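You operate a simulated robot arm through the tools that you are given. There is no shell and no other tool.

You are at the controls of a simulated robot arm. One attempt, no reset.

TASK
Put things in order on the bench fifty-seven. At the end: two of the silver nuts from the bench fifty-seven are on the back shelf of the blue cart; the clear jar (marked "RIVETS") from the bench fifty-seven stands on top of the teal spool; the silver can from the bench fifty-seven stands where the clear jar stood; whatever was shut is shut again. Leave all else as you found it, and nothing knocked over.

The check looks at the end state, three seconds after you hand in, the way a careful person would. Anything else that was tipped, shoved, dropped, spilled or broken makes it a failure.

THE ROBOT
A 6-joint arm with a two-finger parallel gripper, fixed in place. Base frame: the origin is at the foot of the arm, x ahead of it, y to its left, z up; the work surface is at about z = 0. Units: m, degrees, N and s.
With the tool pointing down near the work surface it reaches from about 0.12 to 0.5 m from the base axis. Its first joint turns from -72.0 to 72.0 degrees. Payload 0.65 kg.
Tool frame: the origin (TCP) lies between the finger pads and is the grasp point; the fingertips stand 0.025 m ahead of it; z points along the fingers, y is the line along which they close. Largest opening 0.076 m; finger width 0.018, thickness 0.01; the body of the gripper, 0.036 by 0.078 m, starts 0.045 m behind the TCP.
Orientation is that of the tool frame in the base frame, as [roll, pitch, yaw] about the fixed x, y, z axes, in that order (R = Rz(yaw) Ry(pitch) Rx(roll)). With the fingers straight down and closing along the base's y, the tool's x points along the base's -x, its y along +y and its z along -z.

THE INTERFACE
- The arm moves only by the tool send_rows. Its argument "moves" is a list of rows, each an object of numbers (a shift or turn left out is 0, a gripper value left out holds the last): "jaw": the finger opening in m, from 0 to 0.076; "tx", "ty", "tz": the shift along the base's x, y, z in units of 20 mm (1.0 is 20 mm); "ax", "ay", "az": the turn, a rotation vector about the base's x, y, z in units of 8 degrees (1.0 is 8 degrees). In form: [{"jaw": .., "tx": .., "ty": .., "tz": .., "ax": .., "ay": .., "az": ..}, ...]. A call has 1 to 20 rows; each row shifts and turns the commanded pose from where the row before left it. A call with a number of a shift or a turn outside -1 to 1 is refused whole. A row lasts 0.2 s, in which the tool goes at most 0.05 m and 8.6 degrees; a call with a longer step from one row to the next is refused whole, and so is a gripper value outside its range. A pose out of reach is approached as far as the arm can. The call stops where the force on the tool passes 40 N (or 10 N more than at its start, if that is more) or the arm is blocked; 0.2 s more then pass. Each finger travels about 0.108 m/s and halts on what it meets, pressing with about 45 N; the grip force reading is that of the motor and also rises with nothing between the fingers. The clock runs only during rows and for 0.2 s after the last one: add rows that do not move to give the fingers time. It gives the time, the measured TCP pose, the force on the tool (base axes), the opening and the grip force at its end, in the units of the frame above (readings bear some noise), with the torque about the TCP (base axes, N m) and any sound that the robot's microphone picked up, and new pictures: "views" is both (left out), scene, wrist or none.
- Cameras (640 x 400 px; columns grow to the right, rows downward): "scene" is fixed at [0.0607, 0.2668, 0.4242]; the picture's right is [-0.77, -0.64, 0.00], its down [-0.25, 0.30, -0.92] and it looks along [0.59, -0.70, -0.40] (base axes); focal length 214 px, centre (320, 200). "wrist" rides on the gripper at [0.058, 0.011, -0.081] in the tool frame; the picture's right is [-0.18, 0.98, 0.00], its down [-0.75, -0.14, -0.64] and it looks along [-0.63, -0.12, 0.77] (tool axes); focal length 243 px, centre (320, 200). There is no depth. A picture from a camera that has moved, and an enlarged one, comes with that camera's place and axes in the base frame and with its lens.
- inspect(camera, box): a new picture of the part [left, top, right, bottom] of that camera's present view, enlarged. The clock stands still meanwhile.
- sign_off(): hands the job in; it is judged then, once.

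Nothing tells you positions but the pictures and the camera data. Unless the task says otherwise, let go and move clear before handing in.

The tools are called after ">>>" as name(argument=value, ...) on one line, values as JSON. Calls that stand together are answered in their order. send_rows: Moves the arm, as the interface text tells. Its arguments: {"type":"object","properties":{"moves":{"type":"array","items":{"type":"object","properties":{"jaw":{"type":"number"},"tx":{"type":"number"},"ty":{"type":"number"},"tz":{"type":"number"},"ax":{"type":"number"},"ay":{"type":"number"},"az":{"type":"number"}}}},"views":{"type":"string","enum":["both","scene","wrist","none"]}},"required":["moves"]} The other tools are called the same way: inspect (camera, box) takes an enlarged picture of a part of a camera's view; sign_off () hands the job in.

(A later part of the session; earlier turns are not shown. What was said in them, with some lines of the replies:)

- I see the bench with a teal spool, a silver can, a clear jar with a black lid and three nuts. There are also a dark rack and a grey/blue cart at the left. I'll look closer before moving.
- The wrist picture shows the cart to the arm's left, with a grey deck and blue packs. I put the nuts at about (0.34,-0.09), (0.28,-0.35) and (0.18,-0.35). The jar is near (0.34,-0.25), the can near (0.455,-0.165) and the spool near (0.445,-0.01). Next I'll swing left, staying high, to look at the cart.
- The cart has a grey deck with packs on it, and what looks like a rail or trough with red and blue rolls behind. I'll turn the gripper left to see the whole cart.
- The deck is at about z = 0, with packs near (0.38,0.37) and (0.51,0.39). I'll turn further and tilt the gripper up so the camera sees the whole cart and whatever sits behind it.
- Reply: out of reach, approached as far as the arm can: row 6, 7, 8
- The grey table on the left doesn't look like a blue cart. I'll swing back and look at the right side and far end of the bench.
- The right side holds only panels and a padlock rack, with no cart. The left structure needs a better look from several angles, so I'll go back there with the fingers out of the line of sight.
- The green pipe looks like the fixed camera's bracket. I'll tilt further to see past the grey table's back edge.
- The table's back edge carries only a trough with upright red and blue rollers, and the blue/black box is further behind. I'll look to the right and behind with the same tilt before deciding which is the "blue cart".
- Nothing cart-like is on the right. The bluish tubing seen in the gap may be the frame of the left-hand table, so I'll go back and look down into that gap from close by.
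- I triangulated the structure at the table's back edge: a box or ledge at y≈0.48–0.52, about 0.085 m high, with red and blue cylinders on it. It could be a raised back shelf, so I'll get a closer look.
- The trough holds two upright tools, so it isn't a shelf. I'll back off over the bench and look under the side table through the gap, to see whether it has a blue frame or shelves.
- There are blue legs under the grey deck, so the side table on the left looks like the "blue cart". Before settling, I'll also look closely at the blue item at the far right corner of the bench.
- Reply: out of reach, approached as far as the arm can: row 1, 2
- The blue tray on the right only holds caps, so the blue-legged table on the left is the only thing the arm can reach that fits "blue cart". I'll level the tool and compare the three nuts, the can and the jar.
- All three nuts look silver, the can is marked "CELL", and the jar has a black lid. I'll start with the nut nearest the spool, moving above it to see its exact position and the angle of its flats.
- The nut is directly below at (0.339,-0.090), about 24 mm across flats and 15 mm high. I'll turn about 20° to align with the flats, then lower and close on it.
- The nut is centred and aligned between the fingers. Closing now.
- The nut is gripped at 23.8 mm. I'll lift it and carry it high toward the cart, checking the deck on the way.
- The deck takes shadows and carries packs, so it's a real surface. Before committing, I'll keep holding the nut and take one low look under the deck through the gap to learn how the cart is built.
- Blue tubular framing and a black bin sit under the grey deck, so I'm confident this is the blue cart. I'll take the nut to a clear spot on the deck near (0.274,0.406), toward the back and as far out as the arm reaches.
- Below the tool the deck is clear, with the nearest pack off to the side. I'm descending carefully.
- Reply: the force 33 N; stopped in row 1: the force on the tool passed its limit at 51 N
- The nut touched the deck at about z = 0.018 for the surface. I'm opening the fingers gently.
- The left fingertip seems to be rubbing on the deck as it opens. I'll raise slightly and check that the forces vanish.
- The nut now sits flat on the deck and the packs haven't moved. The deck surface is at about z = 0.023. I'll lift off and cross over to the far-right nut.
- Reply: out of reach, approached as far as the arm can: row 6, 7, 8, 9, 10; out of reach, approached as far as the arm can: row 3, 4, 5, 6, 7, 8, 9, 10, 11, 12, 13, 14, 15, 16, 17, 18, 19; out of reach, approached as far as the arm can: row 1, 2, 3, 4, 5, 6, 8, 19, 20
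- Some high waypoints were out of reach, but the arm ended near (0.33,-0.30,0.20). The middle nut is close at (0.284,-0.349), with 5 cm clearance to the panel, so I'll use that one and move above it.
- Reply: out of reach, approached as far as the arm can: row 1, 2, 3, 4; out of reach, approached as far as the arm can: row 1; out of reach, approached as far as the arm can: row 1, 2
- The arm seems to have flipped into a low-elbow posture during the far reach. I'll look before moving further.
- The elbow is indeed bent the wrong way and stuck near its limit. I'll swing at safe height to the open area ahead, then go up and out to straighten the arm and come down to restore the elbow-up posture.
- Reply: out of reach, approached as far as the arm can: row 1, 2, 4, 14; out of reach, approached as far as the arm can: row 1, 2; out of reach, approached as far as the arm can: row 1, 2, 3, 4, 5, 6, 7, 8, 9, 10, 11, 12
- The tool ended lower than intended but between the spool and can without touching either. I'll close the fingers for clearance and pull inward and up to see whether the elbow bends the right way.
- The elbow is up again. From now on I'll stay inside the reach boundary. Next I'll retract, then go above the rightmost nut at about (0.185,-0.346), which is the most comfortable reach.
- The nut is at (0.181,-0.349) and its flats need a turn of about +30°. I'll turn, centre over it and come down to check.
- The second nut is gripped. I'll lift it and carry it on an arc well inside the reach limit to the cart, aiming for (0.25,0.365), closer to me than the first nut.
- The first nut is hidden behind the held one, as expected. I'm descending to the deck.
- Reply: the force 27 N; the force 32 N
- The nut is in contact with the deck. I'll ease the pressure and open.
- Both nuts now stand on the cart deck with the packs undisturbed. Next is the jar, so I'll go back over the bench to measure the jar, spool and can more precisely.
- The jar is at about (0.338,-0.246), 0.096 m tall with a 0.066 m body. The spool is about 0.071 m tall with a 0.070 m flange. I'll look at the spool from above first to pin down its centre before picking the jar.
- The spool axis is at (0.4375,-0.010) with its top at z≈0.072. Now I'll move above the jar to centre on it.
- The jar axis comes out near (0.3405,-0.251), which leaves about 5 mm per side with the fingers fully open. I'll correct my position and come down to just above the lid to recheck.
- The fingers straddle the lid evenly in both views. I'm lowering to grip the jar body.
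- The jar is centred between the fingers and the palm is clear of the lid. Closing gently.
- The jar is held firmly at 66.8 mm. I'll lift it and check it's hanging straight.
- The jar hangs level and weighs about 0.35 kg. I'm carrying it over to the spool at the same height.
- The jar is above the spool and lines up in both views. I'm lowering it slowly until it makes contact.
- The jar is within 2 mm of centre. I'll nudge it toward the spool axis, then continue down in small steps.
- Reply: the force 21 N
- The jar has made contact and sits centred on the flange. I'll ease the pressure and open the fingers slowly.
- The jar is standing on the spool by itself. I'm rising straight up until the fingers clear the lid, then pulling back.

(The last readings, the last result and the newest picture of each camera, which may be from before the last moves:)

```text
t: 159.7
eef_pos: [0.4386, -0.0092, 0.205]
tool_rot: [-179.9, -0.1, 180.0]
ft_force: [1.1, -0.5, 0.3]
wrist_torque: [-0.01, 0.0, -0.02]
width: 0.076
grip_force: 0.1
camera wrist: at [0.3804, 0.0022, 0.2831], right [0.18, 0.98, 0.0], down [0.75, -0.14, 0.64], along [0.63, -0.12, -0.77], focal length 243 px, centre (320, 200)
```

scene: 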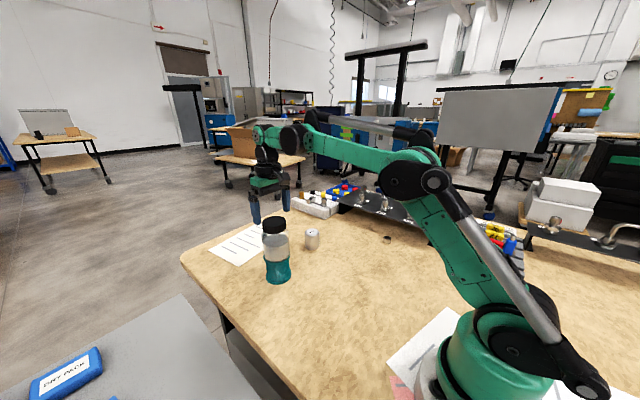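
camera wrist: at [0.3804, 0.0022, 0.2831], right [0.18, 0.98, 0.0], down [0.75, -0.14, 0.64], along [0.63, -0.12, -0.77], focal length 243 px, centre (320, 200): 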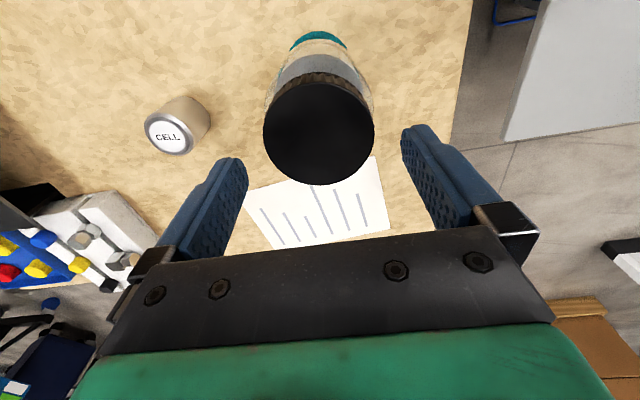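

The jar stands steady on the spool. I'll pull back clear of it and move toward the can.

>>> send_rows(moves=[{"tx": -0.7}, {"tx": -1}, {"tx": -1}, {"tx": -1}, {"tx": -0.3, "ty": -0.8}, {"ty": -1, "az": -0.4}, {"ty": -1, "az": -0.4}, {"ty": -1, "tx": 0.2, "tz": -0.4, "az": -0.4}, {"ty": -1, "tx": 0.5, "tz": -0.6, "az": -0.4}, {"ty": -1, "tx": 0.5, "tz": -0.6, "az": -0.4}, {"ty": -1, "tx": 0.5, "tz": -0.6, "az": -0.4}, {"tx": 0.5, "tz": -0.5}, {}], views="both")

>>> inspect(camera="wrist", box=[220, 40, 420, 220])

>>> inspect(camera="scene", box=[240, 200, 360, 290])

```text
t: 162.5
eef_pos: [0.402, -0.1439, 0.1507]
tool_rot: [180.0, 0.0, 160.9]
ft_force: [0.4, 0.3, -0.1]
wrist_torque: [-0.01, 0.0, 0.0]
width: 0.0759
grip_force: 0.1
camera wrist: at [0.3502, -0.1155, 0.2292], right [0.5, 0.87, 0.0], down [0.66, -0.38, 0.64], along [0.56, -0.32, -0.77], focal length 243 px, centre (320, 200)
```

scene: 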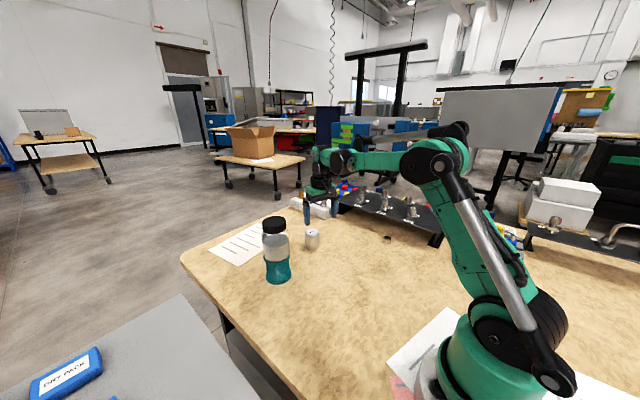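
wrist: 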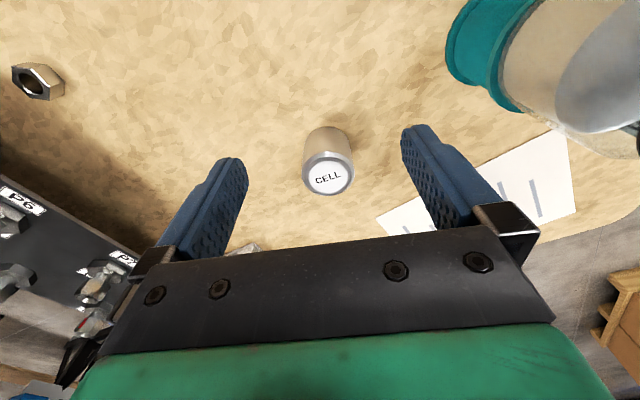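

```text
2.22 times, centred on (320, 130) of wrist
camera zoom: at [0.3502, -0.1155, 0.2292], right [0.5, 0.87, 0.0], down [0.66, -0.38, 0.64], along [0.56, -0.32, -0.77], focal length 539 px, centre (320, 356)
```

zoom: 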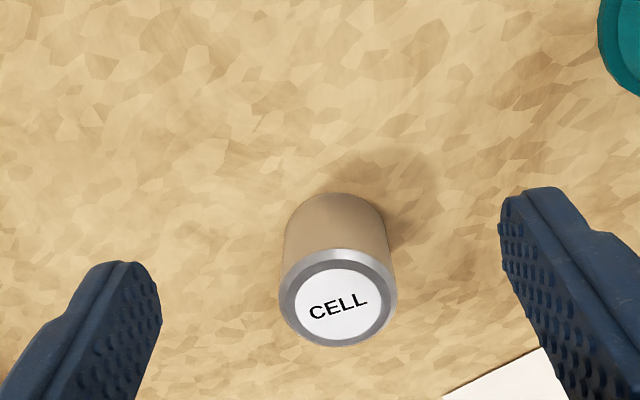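

```text
4.44 times, centred on (300, 245) of scene
camera zoom: at [0.0607, 0.2668, 0.4242], right [-0.77, -0.64, 0.0], down [-0.25, 0.3, -0.92], along [0.59, -0.7, -0.4], focal length 953 px, centre (409, 0)
```

zoom: 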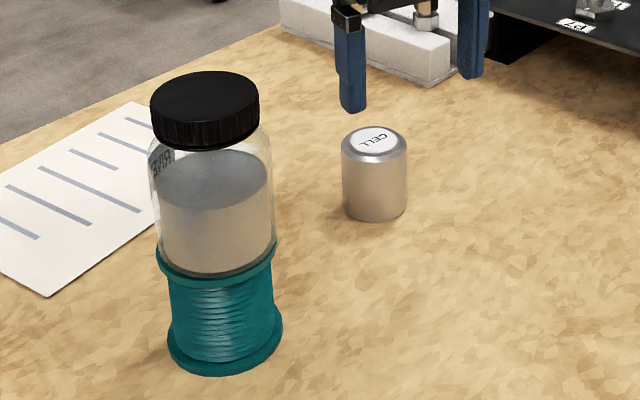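

The can is at about (0.459,-0.168), 0.052 m tall and 0.047 m in diameter, near the arm's outer reach. I'll descend short of it and slide in radially at low height with the fingers open.

>>> send_rows(moves=[{"tz": -0.88}, {"tz": -0.88}, {"tz": -0.88}, {"tz": -0.88}, {"tz": -0.88}, {"tz": -0.85}, {}], views="wrist")

```text
t: 164.1
eef_pos: [0.4011, -0.1456, 0.0454]
tool_rot: [-180.0, 0.0, 160.9]
ft_force: [0.6, 0.3, -0.2]
wrist_torque: [-0.03, 0.01, -0.03]
width: 0.0762
grip_force: 0.1
camera wrist: at [0.3495, -0.1161, 0.1234], right [0.5, 0.87, 0.0], down [0.66, -0.38, 0.64], along [0.56, -0.32, -0.77], focal length 243 px, centre (320, 200)
```

wrist: 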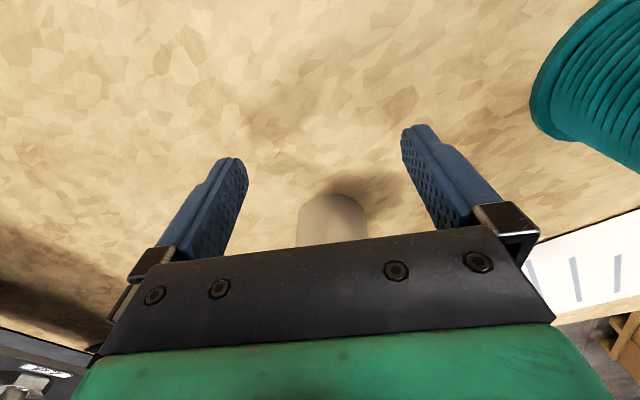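

>>> send_rows(moves=[{"tx": 0.5, "ty": -0.18}, {"tx": 0.5, "ty": -0.18}, {"tx": 0.5, "ty": -0.18}, {"tx": 0.5, "ty": -0.18}, {}], views="both")

>>> inspect(camera="scene", box=[270, 200, 370, 270])

```text
t: 165.3
eef_pos: [0.442, -0.1591, 0.0446]
tool_rot: [180.0, 0.0, 160.7]
ft_force: [-0.9, 0.3, -0.3]
wrist_torque: [0.01, 0.0, 0.02]
width: 0.0762
grip_force: 0.0
camera wrist: at [0.3909, -0.13, 0.1236], right [0.5, 0.87, 0.0], down [0.66, -0.38, 0.64], along [0.56, -0.32, -0.77], focal length 243 px, centre (320, 200)
```

scene: 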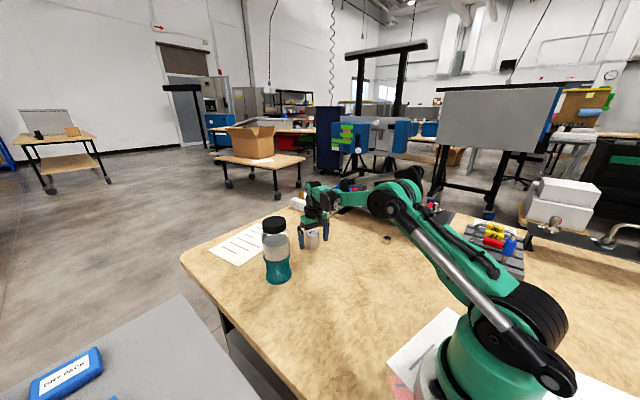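
wrist: 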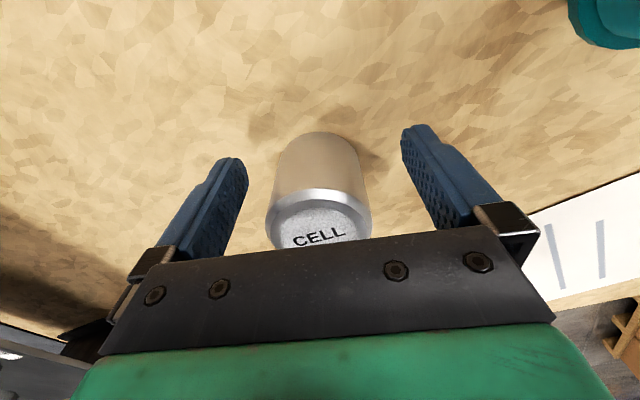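

```text
5.71 times, centred on (320, 235) of scene
camera zoom: at [0.0607, 0.2668, 0.4242], right [-0.77, -0.64, 0.0], down [-0.25, 0.3, -0.92], along [0.59, -0.7, -0.4], focal length 1226 px, centre (320, 0)
```

zoom: 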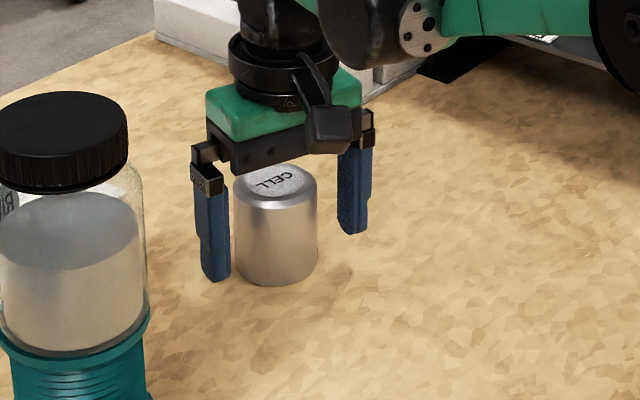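

>>> send_rows(moves=[{"tx": 0.32, "ty": -0.13, "tz": -0.1}, {"tx": 0.32, "ty": -0.13, "tz": -0.1}, {"tx": 0.28, "ty": -0.12}, {}], views="both")

>>> inspect(camera="scene", box=[270, 200, 370, 270])

```text
t: 166.3
eef_pos: [0.4613, -0.1668, 0.042]
tool_rot: [-179.9, 0.0, 160.8]
ft_force: [-0.1, 0.6, -0.9]
wrist_torque: [-0.01, -0.01, 0.0]
width: 0.0759
grip_force: 0.0
camera wrist: at [0.4091, -0.137, 0.1203], right [0.5, 0.87, 0.0], down [0.66, -0.38, 0.64], along [0.56, -0.32, -0.77], focal length 243 px, centre (320, 200)
```

scene: 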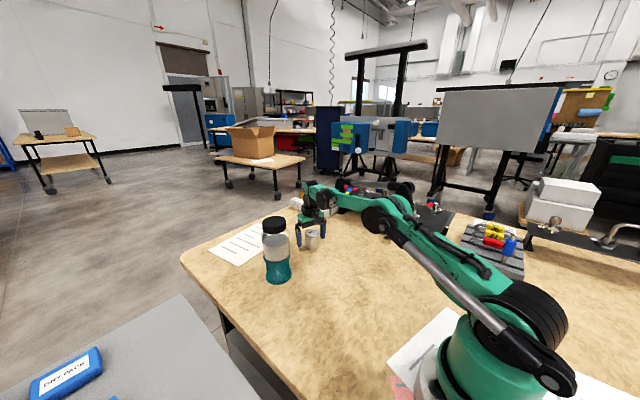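
wrist: 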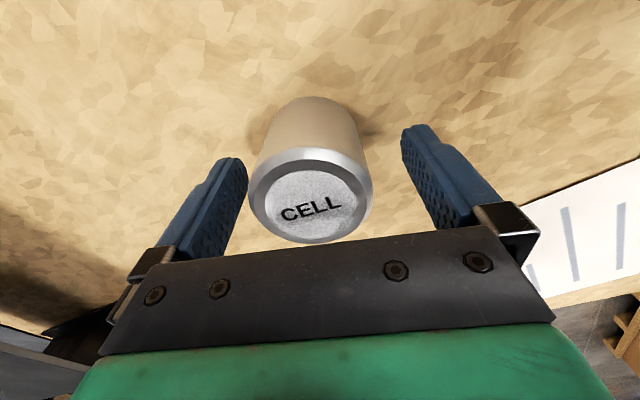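

```text
5.71 times, centred on (320, 235) of scene
camera zoom: at [0.0607, 0.2668, 0.4242], right [-0.77, -0.64, 0.0], down [-0.25, 0.3, -0.92], along [0.59, -0.7, -0.4], focal length 1226 px, centre (320, 0)
```

zoom: 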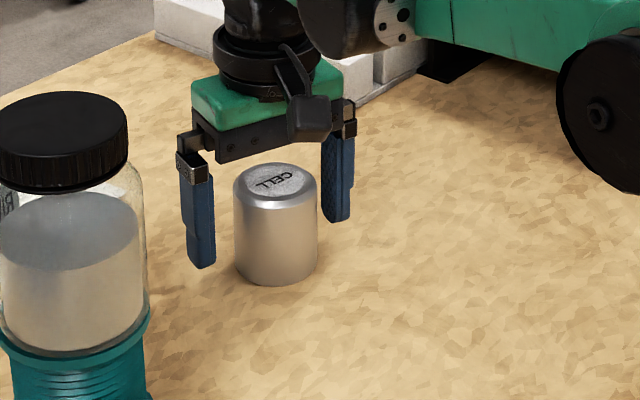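

The can is slightly off to one side, so I'll shift 3 mm and then close gently.

>>> send_rows(moves=[{"tx": -0.05, "ty": -0.14}, {"jaw": 0.065}, {"jaw": 0.058}, {"jaw": 0.053}, {"jaw": 0.05}, {"jaw": 0.047}, {"jaw": 0.044}, {"jaw": 0.04}, {"jaw": 0.036}, {}], views="wrist")

```text
t: 168.5
eef_pos: [0.4591, -0.1702, 0.0428]
tool_rot: [-179.9, 0.0, 160.7]
ft_force: [0.1, -0.2, 0.5]
wrist_torque: [0.02, 0.01, 0.0]
width: 0.0463
grip_force: 45.8
camera wrist: at [0.4078, -0.1401, 0.1201], right [0.5, 0.87, 0.0], down [0.66, -0.38, 0.64], along [0.56, -0.32, -0.77], focal length 243 px, centre (320, 200)
```

wrist: 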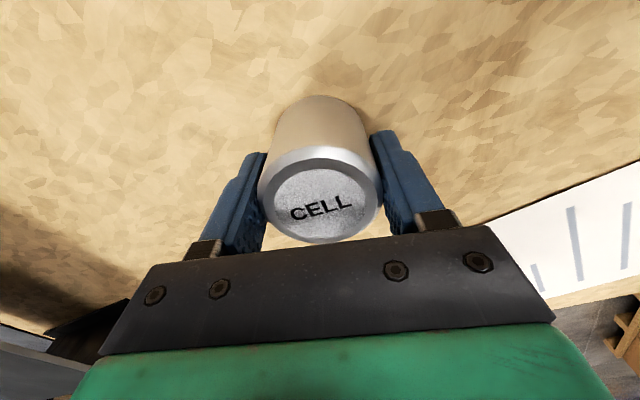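

The can is gripped at 46.3 mm. I'll lift it slightly, pull inward while rising, then carry it to the jar's old spot at (0.341,-0.2515).

>>> send_rows(moves=[{"tz": 0.15}, {"tz": 0.25}, {"tz": 0.2, "tx": -0.5, "ty": 0.18}, {"tz": 0.4, "tx": -0.9, "ty": 0.32}, {"tz": 0.5, "tx": -0.9, "ty": 0.32}, {"tz": 0.6, "tx": -0.9, "ty": 0.32}, {"tz": 0.6, "tx": -0.5, "ty": -0.3}, {}], views="both")

```text
t: 170.3
eef_pos: [0.3848, -0.1528, 0.0945]
tool_rot: [180.0, 0.0, 160.9]
ft_force: [-0.4, -0.7, -1.5]
wrist_torque: [-0.02, 0.01, -0.02]
width: 0.0468
grip_force: 45.6
camera wrist: at [0.3332, -0.1237, 0.1726], right [0.5, 0.87, 0.0], down [0.66, -0.38, 0.64], along [0.56, -0.32, -0.77], focal length 243 px, centre (320, 200)
```

scene: 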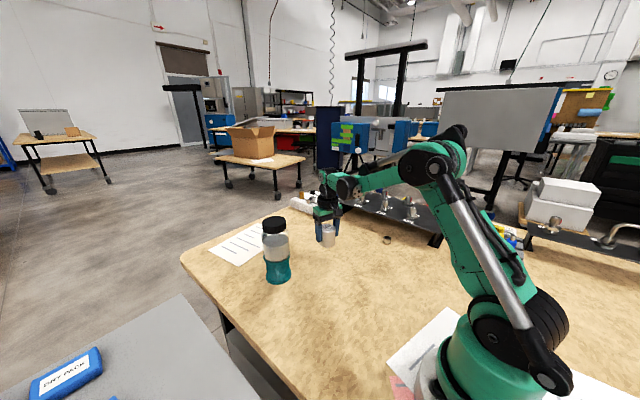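
wrist: 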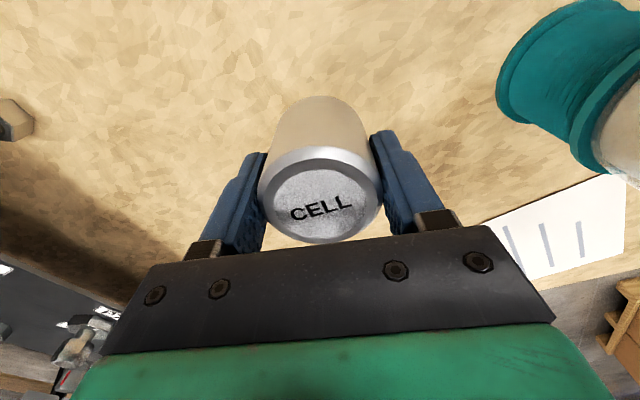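

>>> send_rows(moves=[{"tx": -0.375, "ty": -0.815, "az": -0.35}, {"tx": -0.375, "ty": -0.815, "az": -0.35}, {"tx": -0.375, "ty": -0.815, "az": -0.35}, {"tx": -0.375, "ty": -0.815, "az": -0.35}, {"tx": -0.375, "ty": -0.815, "az": -0.35}, {"tx": -0.375, "ty": -0.815, "az": -0.35}, {}], views="none")

>>> send_rows(moves=[{"tz": -0.6}, {"tz": -0.6}, {"tz": -0.6}, {"tz": -0.4}, {}], views="both")

>>> inspect(camera="scene", box=[310, 205, 410, 265])

```text
t: 171.9
eef_pos: [0.3417, -0.2515, 0.0937]
tool_rot: [-180.0, 0.0, 143.9]
ft_force: [0.1, 0.2, -1.6]
wrist_torque: [0.01, 0.0, -0.01]
width: 0.0466
grip_force: 45.1
```

```text
t: 173.1
eef_pos: [0.3396, -0.2516, 0.0511]
tool_rot: [-180.0, -0.1, 144.0]
ft_force: [-0.6, 0.4, -1.6]
wrist_torque: [0.04, -0.01, 0.0]
width: 0.0467
grip_force: 45.1
camera wrist: at [0.2998, -0.2079, 0.1299], right [0.73, 0.69, 0.0], down [0.53, -0.56, 0.64], along [0.44, -0.47, -0.77], focal length 243 px, centre (320, 200)
```

scene: 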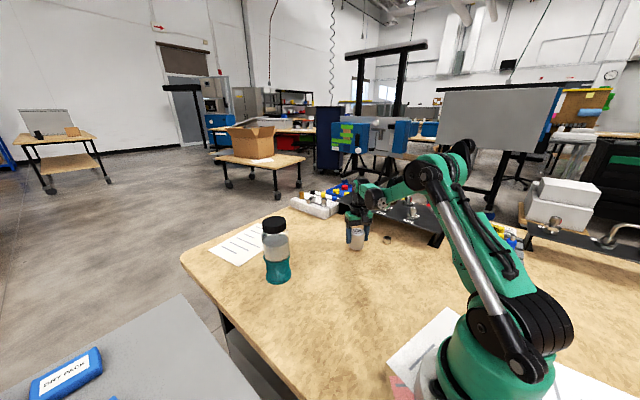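
wrist: 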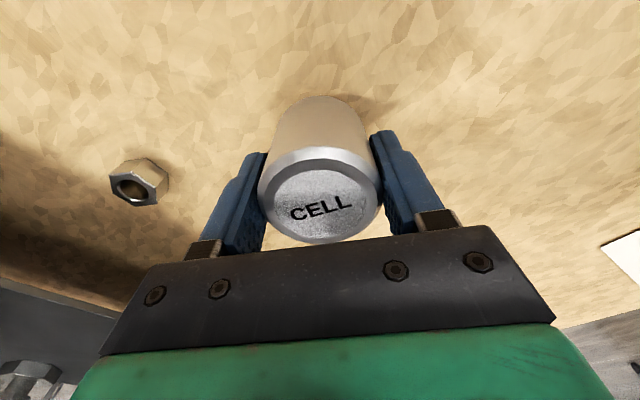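

```text
6.40 times, centred on (360, 235) of scene
camera zoom: at [0.0607, 0.2668, 0.4242], right [-0.77, -0.64, 0.0], down [-0.25, 0.3, -0.92], along [0.59, -0.7, -0.4], focal length 1373 px, centre (64, -24)
```

zoom: 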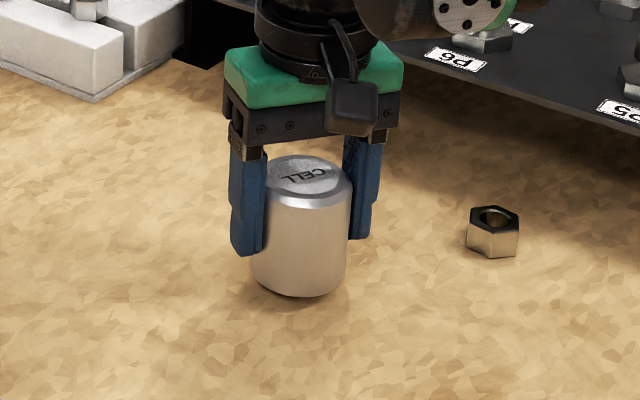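

The can's base lines up with where the jar's base was in the fixed camera. Setting it down slowly.

>>> send_rows(moves=[{"tz": -0.15}, {"tz": -0.1}, {"tz": -0.05}, {}], views="none")

>>> send_rows(moves=[{"tz": -0.04}, {}], views="none")

>>> send_rows(moves=[{"tz": -0.04}, {}], views="none")

```text
t: 174.1
eef_pos: [0.3401, -0.2519, 0.0449]
tool_rot: [179.9, 0.1, 143.9]
ft_force: [0.0, -0.9, -1.4]
wrist_torque: [0.0, -0.01, -0.04]
width: 0.0466
grip_force: 45.4
```

```text
t: 174.7
eef_pos: [0.341, -0.2503, 0.0443]
tool_rot: [-179.9, 0.0, 144.0]
ft_force: [-1.4, 0.6, -2.7]
wrist_torque: [0.01, 0.0, 0.03]
width: 0.0464
grip_force: 45.1
```

```text
t: 175.3
eef_pos: [0.3401, -0.2508, 0.0439]
tool_rot: [180.0, 0.1, 144.0]
ft_force: [0.7, -0.1, -1.9]
wrist_torque: [0.01, 0.01, -0.02]
width: 0.0471
grip_force: 44.7
```

>>> send_rows(moves=[{"tz": -0.04}, {}], views="none")

>>> send_rows(moves=[{"tz": -0.03}, {}], views="none")

```text
t: 175.9
eef_pos: [0.3414, -0.2506, 0.0437]
tool_rot: [179.9, 0.0, 144.0]
ft_force: [0.4, -0.5, -0.4]
wrist_torque: [0.0, 0.01, -0.02]
width: 0.0465
grip_force: 44.9
```

```text
t: 176.5
eef_pos: [0.3405, -0.2512, 0.0413]
tool_rot: [180.0, 0.0, 144.0]
ft_force: [0.9, 0.5, -2.9]
wrist_torque: [0.0, 0.0, 0.0]
width: 0.0468
grip_force: 45.2
```

>>> send_rows(moves=[{"tz": -0.03}, {}], views="none")

>>> send_rows(moves=[{"tz": -0.03}, {}], views="none")

```text
t: 177.1
eef_pos: [0.3406, -0.2505, 0.0411]
tool_rot: [-180.0, 0.0, 144.0]
ft_force: [1.2, -0.1, -1.6]
wrist_torque: [0.01, -0.01, 0.03]
width: 0.0467
grip_force: 45.0
```

```text
t: 177.7
eef_pos: [0.3414, -0.252, 0.0411]
tool_rot: [179.9, 0.0, 144.0]
ft_force: [0.3, 2.7, 18.1]
wrist_torque: [0.13, -0.09, 0.02]
width: 0.0465
grip_force: 44.3
```

The can has touched the bench. I'll ease off, release, and check it stands.

>>> send_rows(moves=[{"tz": 0.03}, {"jaw": 0.05}, {"jaw": 0.055}, {"jaw": 0.065}, {"jaw": 0.076}, {}], views="both")

>>> send_rows(moves=[{"tz": 0.4}, {"tz": 0.7}, {"tz": 0.8}, {"tz": 0.8}, {"tz": 0.8}, {"tz": 0.8}, {"tz": 0.8, "tx": -0.4, "ty": 0.3}, {"tz": 0.8, "tx": -0.6, "ty": 0.5}, {"tz": 0.6, "tx": -0.8, "ty": 0.6}, {"tx": -1, "ty": 0.7}, {"tx": -1, "ty": 0.7}, {}], views="both")

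>>> inspect(camera="scene", box=[180, 180, 500, 380])

```text
t: 179.1
eef_pos: [0.341, -0.252, 0.0418]
tool_rot: [-180.0, 0.0, 143.9]
ft_force: [-1.0, 1.3, -0.2]
wrist_torque: [-0.04, 0.0, 0.02]
width: 0.0759
grip_force: 0.0
camera wrist: at [0.3004, -0.2084, 0.1203], right [0.73, 0.69, 0.0], down [0.53, -0.56, 0.64], along [0.44, -0.47, -0.77], focal length 243 px, centre (320, 200)
```

scene: 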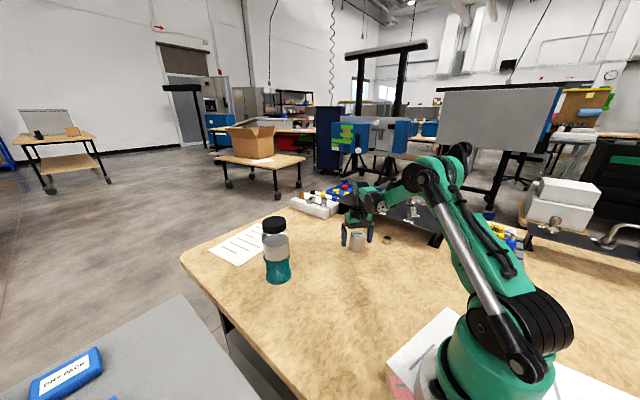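
wrist: 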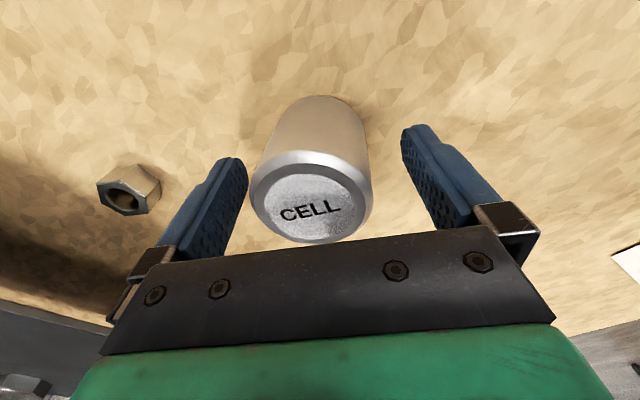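

```text
t: 181.7
eef_pos: [0.2622, -0.1945, 0.1707]
tool_rot: [180.0, 0.1, 144.0]
ft_force: [0.0, -0.5, 0.5]
wrist_torque: [-0.03, -0.01, 0.0]
width: 0.076
grip_force: 0.0
camera wrist: at [0.2211, -0.151, 0.2494], right [0.73, 0.69, 0.0], down [0.53, -0.56, 0.64], along [0.44, -0.47, -0.77], focal length 243 px, centre (320, 200)
```

scene: 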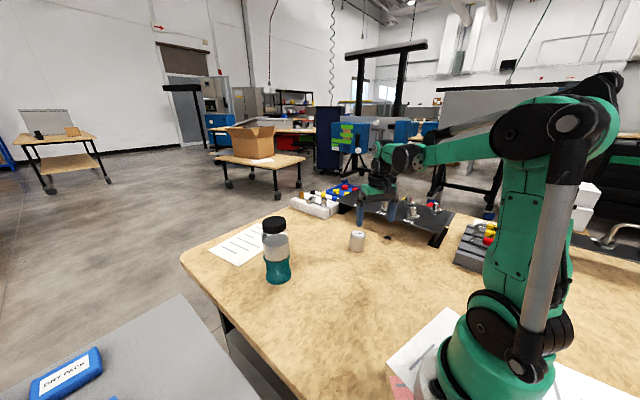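
wrist: 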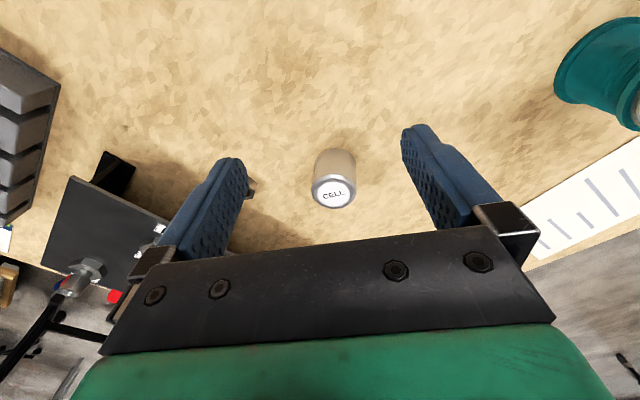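

```text
2.00 times, centred on (340, 280) of scene
camera zoom: at [0.0607, 0.2668, 0.4242], right [-0.77, -0.64, 0.0], down [-0.25, 0.3, -0.92], along [0.59, -0.7, -0.4], focal length 429 px, centre (280, 40)
```

zoom: 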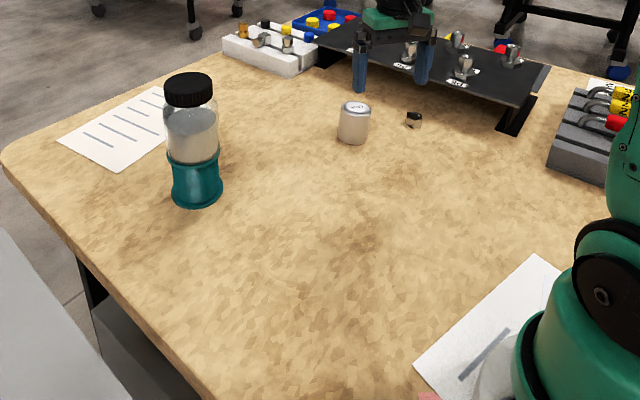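

The bench side looks right: the jar is on the spool, the can is in the jar's spot and the third nut is untouched. Before signing off I'll look again at the cart, especially the area behind the deck, to be sure about the "back shelf".

>>> send_rows(moves=[{"ty": 1, "tx": 0.1, "tz": 0.2, "az": 0.55}, {"ty": 1, "tx": 0.1, "tz": 0.2, "az": 0.55}, {"ty": 1, "tx": 0.1, "tz": 0.2, "az": 0.55}, {"ty": 1, "tx": 0.1, "tz": 0.2, "az": 0.55}, {"ty": 1, "tx": 0.1, "tz": 0.2, "az": 0.55}, {"ty": 1, "tx": 0.1, "tz": 0.2, "az": 0.55}, {"ty": 1, "tz": 0.2, "az": 0.55}, {"ty": 1, "tz": 0.2, "az": 0.55}, {"ty": 1, "tz": 0.2, "az": 0.55}, {"ty": 1, "tz": 0.2, "az": 0.55}, {"ty": 1, "az": 0.55}, {"ty": 1, "az": 0.55}, {"ty": 1, "az": 0.55}, {"ty": 1, "az": 0.55}, {"ty": 1, "az": 0.55}, {"ty": 1, "az": 0.55}, {"ty": 1, "az": 0.55}, {"ty": 1, "az": 0.55}, {"ty": 1, "az": 0.55}, {"ty": 1, "az": 0.55}], views="none")

>>> send_rows(moves=[{"tx": -0.6, "az": 0.8, "tz": 0.3}, {"tx": -0.6, "az": 0.8, "tz": 0.3}, {"tx": -0.6, "az": 0.8, "tz": 0.3}, {"ax": 1, "tx": -0.3}, {"ax": 1, "tx": -0.3}, {"ax": 1}, {}], views="wrist")

>>> inspect(camera="wrist", box=[160, 0, 480, 200])

>>> inspect(camera="wrist", box=[320, 0, 640, 200])

```text
t: 185.9
eef_pos: [0.2768, 0.204, 0.2124]
tool_rot: [-180.0, 0.0, -128.0]
ft_force: [0.8, 1.0, 0.5]
wrist_torque: [0.05, 0.0, -0.01]
width: 0.0761
grip_force: 0.0
```

```text
t: 187.5
eef_pos: [0.2291, 0.2048, 0.2297]
tool_rot: [171.9, 22.8, -110.5]
ft_force: [-0.2, -0.3, 0.7]
wrist_torque: [0.0, 0.01, 0.0]
width: 0.0759
grip_force: 0.1
camera wrist: at [0.1998, 0.1244, 0.2802], right [-0.87, 0.45, 0.2], down [0.38, 0.35, 0.86], along [0.32, 0.82, -0.47], focal length 243 px, centre (320, 200)
```

wrist: 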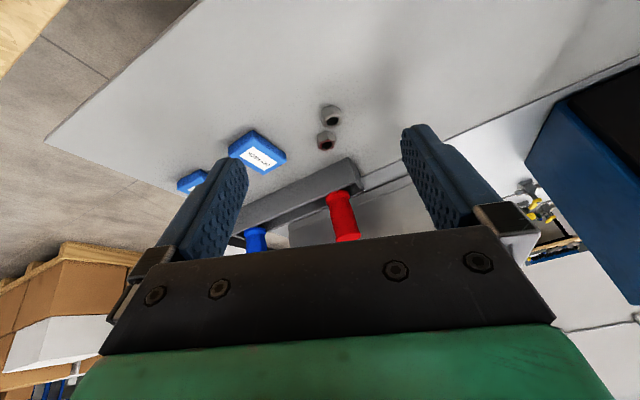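

```text
2.00 times, centred on (320, 100) of wrist
camera zoom: at [0.1998, 0.1244, 0.2802], right [-0.87, 0.45, 0.2], down [0.38, 0.35, 0.86], along [0.32, 0.82, -0.47], focal length 485 px, centre (320, 400)
```

zoom: 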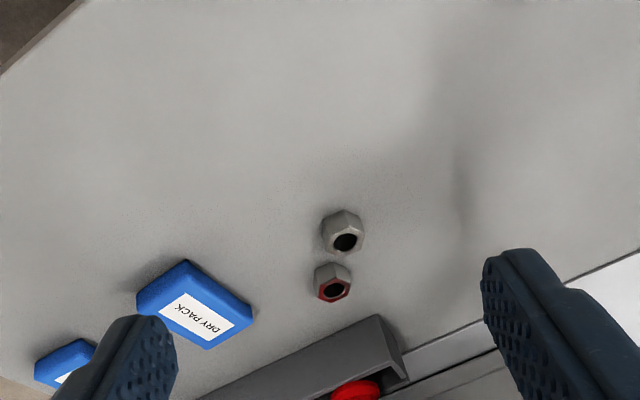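

```text
2.00 times, centred on (480, 100) of wrist
camera zoom: at [0.1998, 0.1244, 0.2802], right [-0.87, 0.45, 0.2], down [0.38, 0.35, 0.86], along [0.32, 0.82, -0.47], focal length 485 px, centre (0, 400)
```

zoom: 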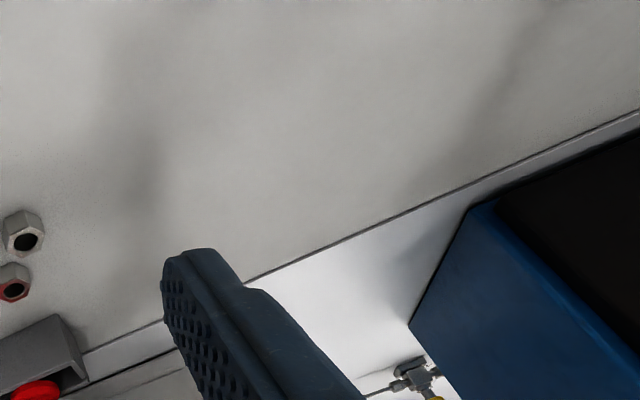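

The deck is one plain surface, and what lies behind it is out of reach and full of equipment. Both nuts lie flat on the cart deck. I'll level the tool, return to the starting pose and do a final check of everything.

>>> send_rows(moves=[{"ax": -1}, {"ax": -1}, {"ax": -1}, {"ty": -1, "tz": 0.4, "az": -0.5}, {"ty": -1, "tz": 0.4, "az": -0.5}, {"ty": -1, "tz": 0.4, "az": -0.5}, {"ty": -1, "tz": 0.4, "az": -0.5}, {"ty": -1, "tz": 0.4, "az": -0.5}, {"ty": -1, "tz": 0.4, "az": -0.5}, {"ty": -1, "tz": 0.4, "az": -0.5}, {"ty": -1, "tz": 0.4, "az": -0.5}, {"ty": -1, "tz": 0.4, "az": -0.5}, {"ty": -1, "tz": 0.4, "az": -0.5}, {"ty": -1, "tz": 0.4, "az": -0.5}, {"ty": -1, "tz": 0.4, "az": -0.5}, {"ty": -1, "tz": 0.4, "az": -0.5}, {"ty": -1, "tz": 0.4, "az": -0.5}, {"ty": -1, "tz": 0.4, "az": -0.5}, {"ty": -1, "tz": 0.4, "az": -0.5}, {"ty": -1, "tz": 0.4, "az": -0.5}], views="none")

>>> send_rows(moves=[{"tx": -0.5, "tz": 0.3}, {"tx": -0.5, "tz": 0.3}, {}], views="both")

>>> inspect(camera="scene", box=[180, 170, 500, 370])

>>> inspect(camera="scene", box=[0, 270, 240, 400])

>>> inspect(camera="scene", box=[246, 210, 310, 290])

>>> inspect(camera="wrist", box=[0, 0, 400, 250])

```text
t: 191.7
eef_pos: [0.2266, -0.1346, 0.3653]
tool_rot: [-180.0, 0.0, -176.9]
ft_force: [-0.5, -0.3, 0.6]
wrist_torque: [0.03, 0.01, 0.04]
width: 0.0757
grip_force: 0.0
```

```text
t: 192.5
eef_pos: [0.2078, -0.134, 0.3788]
tool_rot: [-179.9, 0.0, -176.8]
ft_force: [-0.1, -1.6, 0.1]
wrist_torque: [0.02, -0.03, -0.01]
width: 0.076
grip_force: 0.1
camera wrist: at [0.1495, -0.1265, 0.4566], right [0.13, 0.99, 0.0], down [0.76, -0.1, 0.64], along [0.64, -0.08, -0.77], focal length 243 px, centre (320, 200)
```

scene: 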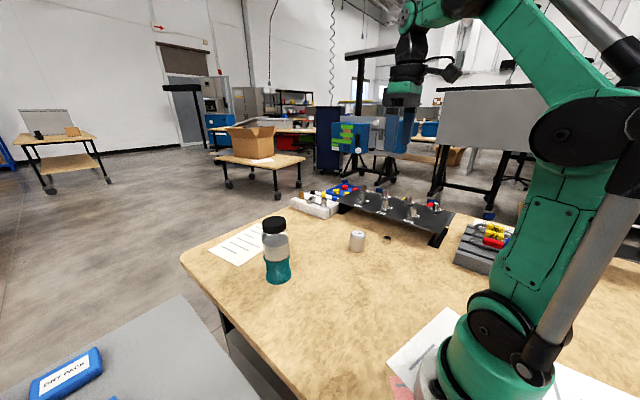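
wrist: 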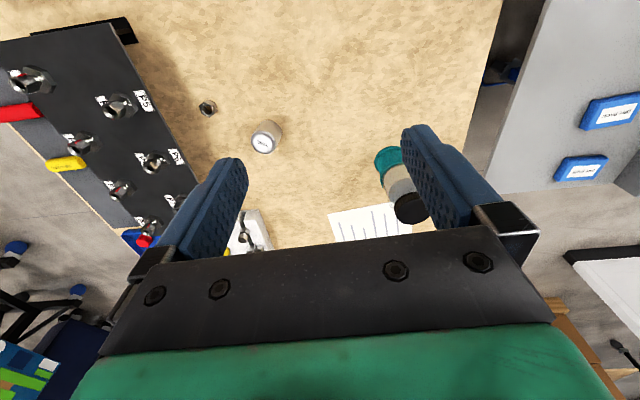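

```text
2.00 times, centred on (340, 270) of scene
camera zoom: at [0.0607, 0.2668, 0.4242], right [-0.77, -0.64, 0.0], down [-0.25, 0.3, -0.92], along [0.59, -0.7, -0.4], focal length 429 px, centre (280, 60)
```

zoom: 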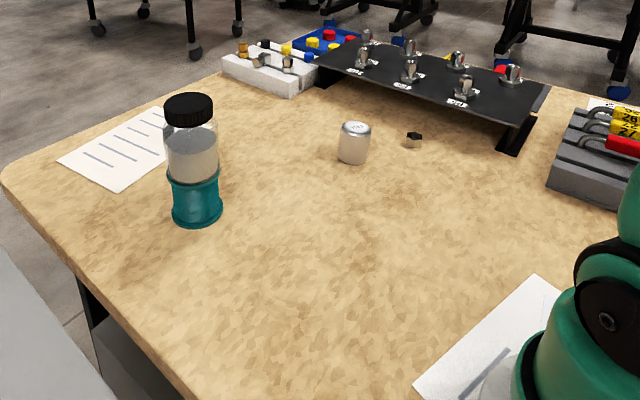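

```text
2.67 times, centred on (120, 335) of scene
camera zoom: at [0.0607, 0.2668, 0.4242], right [-0.77, -0.64, 0.0], down [-0.25, 0.3, -0.92], along [0.59, -0.7, -0.4], focal length 572 px, centre (853, -160)
```

zoom: 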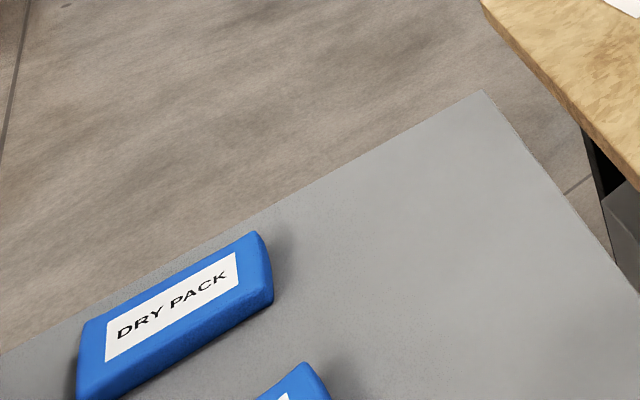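

```text
5.00 times, centred on (278, 250) of scene
camera zoom: at [0.0607, 0.2668, 0.4242], right [-0.77, -0.64, 0.0], down [-0.25, 0.3, -0.92], along [0.59, -0.7, -0.4], focal length 1072 px, centre (530, -50)
```

zoom: 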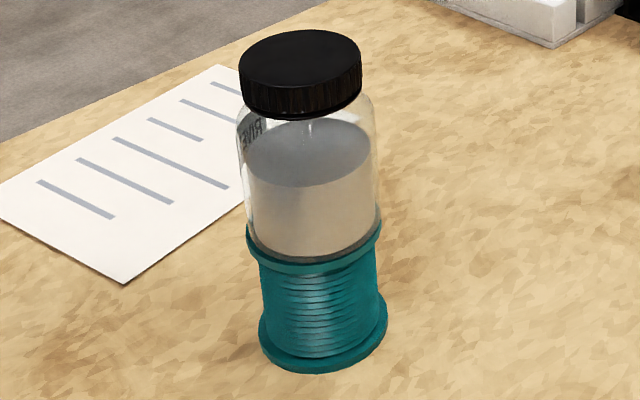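

```text
1.60 times, centred on (200, 125) of wrist
camera zoom: at [0.1495, -0.1265, 0.4566], right [0.13, 0.99, 0.0], down [0.76, -0.1, 0.64], along [0.64, -0.08, -0.77], focal length 388 px, centre (512, 320)
```

zoom: 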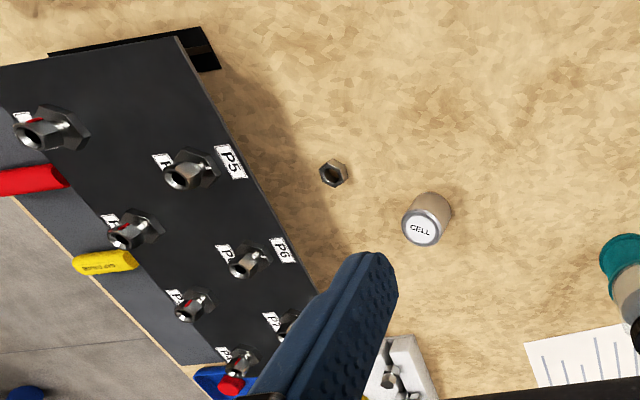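

Everything checks out in the pictures. The jar is centred on the spool, the can stands where the jar stood, and the third nut, the packs and the fixtures are where they were. Two nuts lie on the grey deck of the blue-framed cart. I took that deck to be the "back shelf", since it's the only cart surface in reach. The arm is clear and the gripper is empty, so I'm handing in.

>>> sign_off()

```text
The job is handed in.
```

I moved everything the task asked for and handed the job in. The one uncertain point is whether the nuts are on the right shelf.

- **Nuts:** two silver nuts lie flat on the grey deck of the cart with the blue legs, to the arm's left. Nothing is labelled "back shelf". I took this deck to be it because it is the only cart surface the arm can reach. The third nut is where it was.
- **Jar:** the clear "RIVETS" jar stands upright and centred on the teal spool, with its lid on.
- **Can:** the silver can stands where the jar stood. In the fixed camera its base lined up with the jar's old position.
- **Everything else:** I opened nothing, so there was nothing to shut again. The dry packs, panels, padlock rack and trays look unmoved in the final pictures.

When I set down the first nut, the arm's reach limit bent the elbow the wrong way. I recovered at a safe height, and nothing looked disturbed afterwards. The arm is back near its starting pose with the gripper empty.
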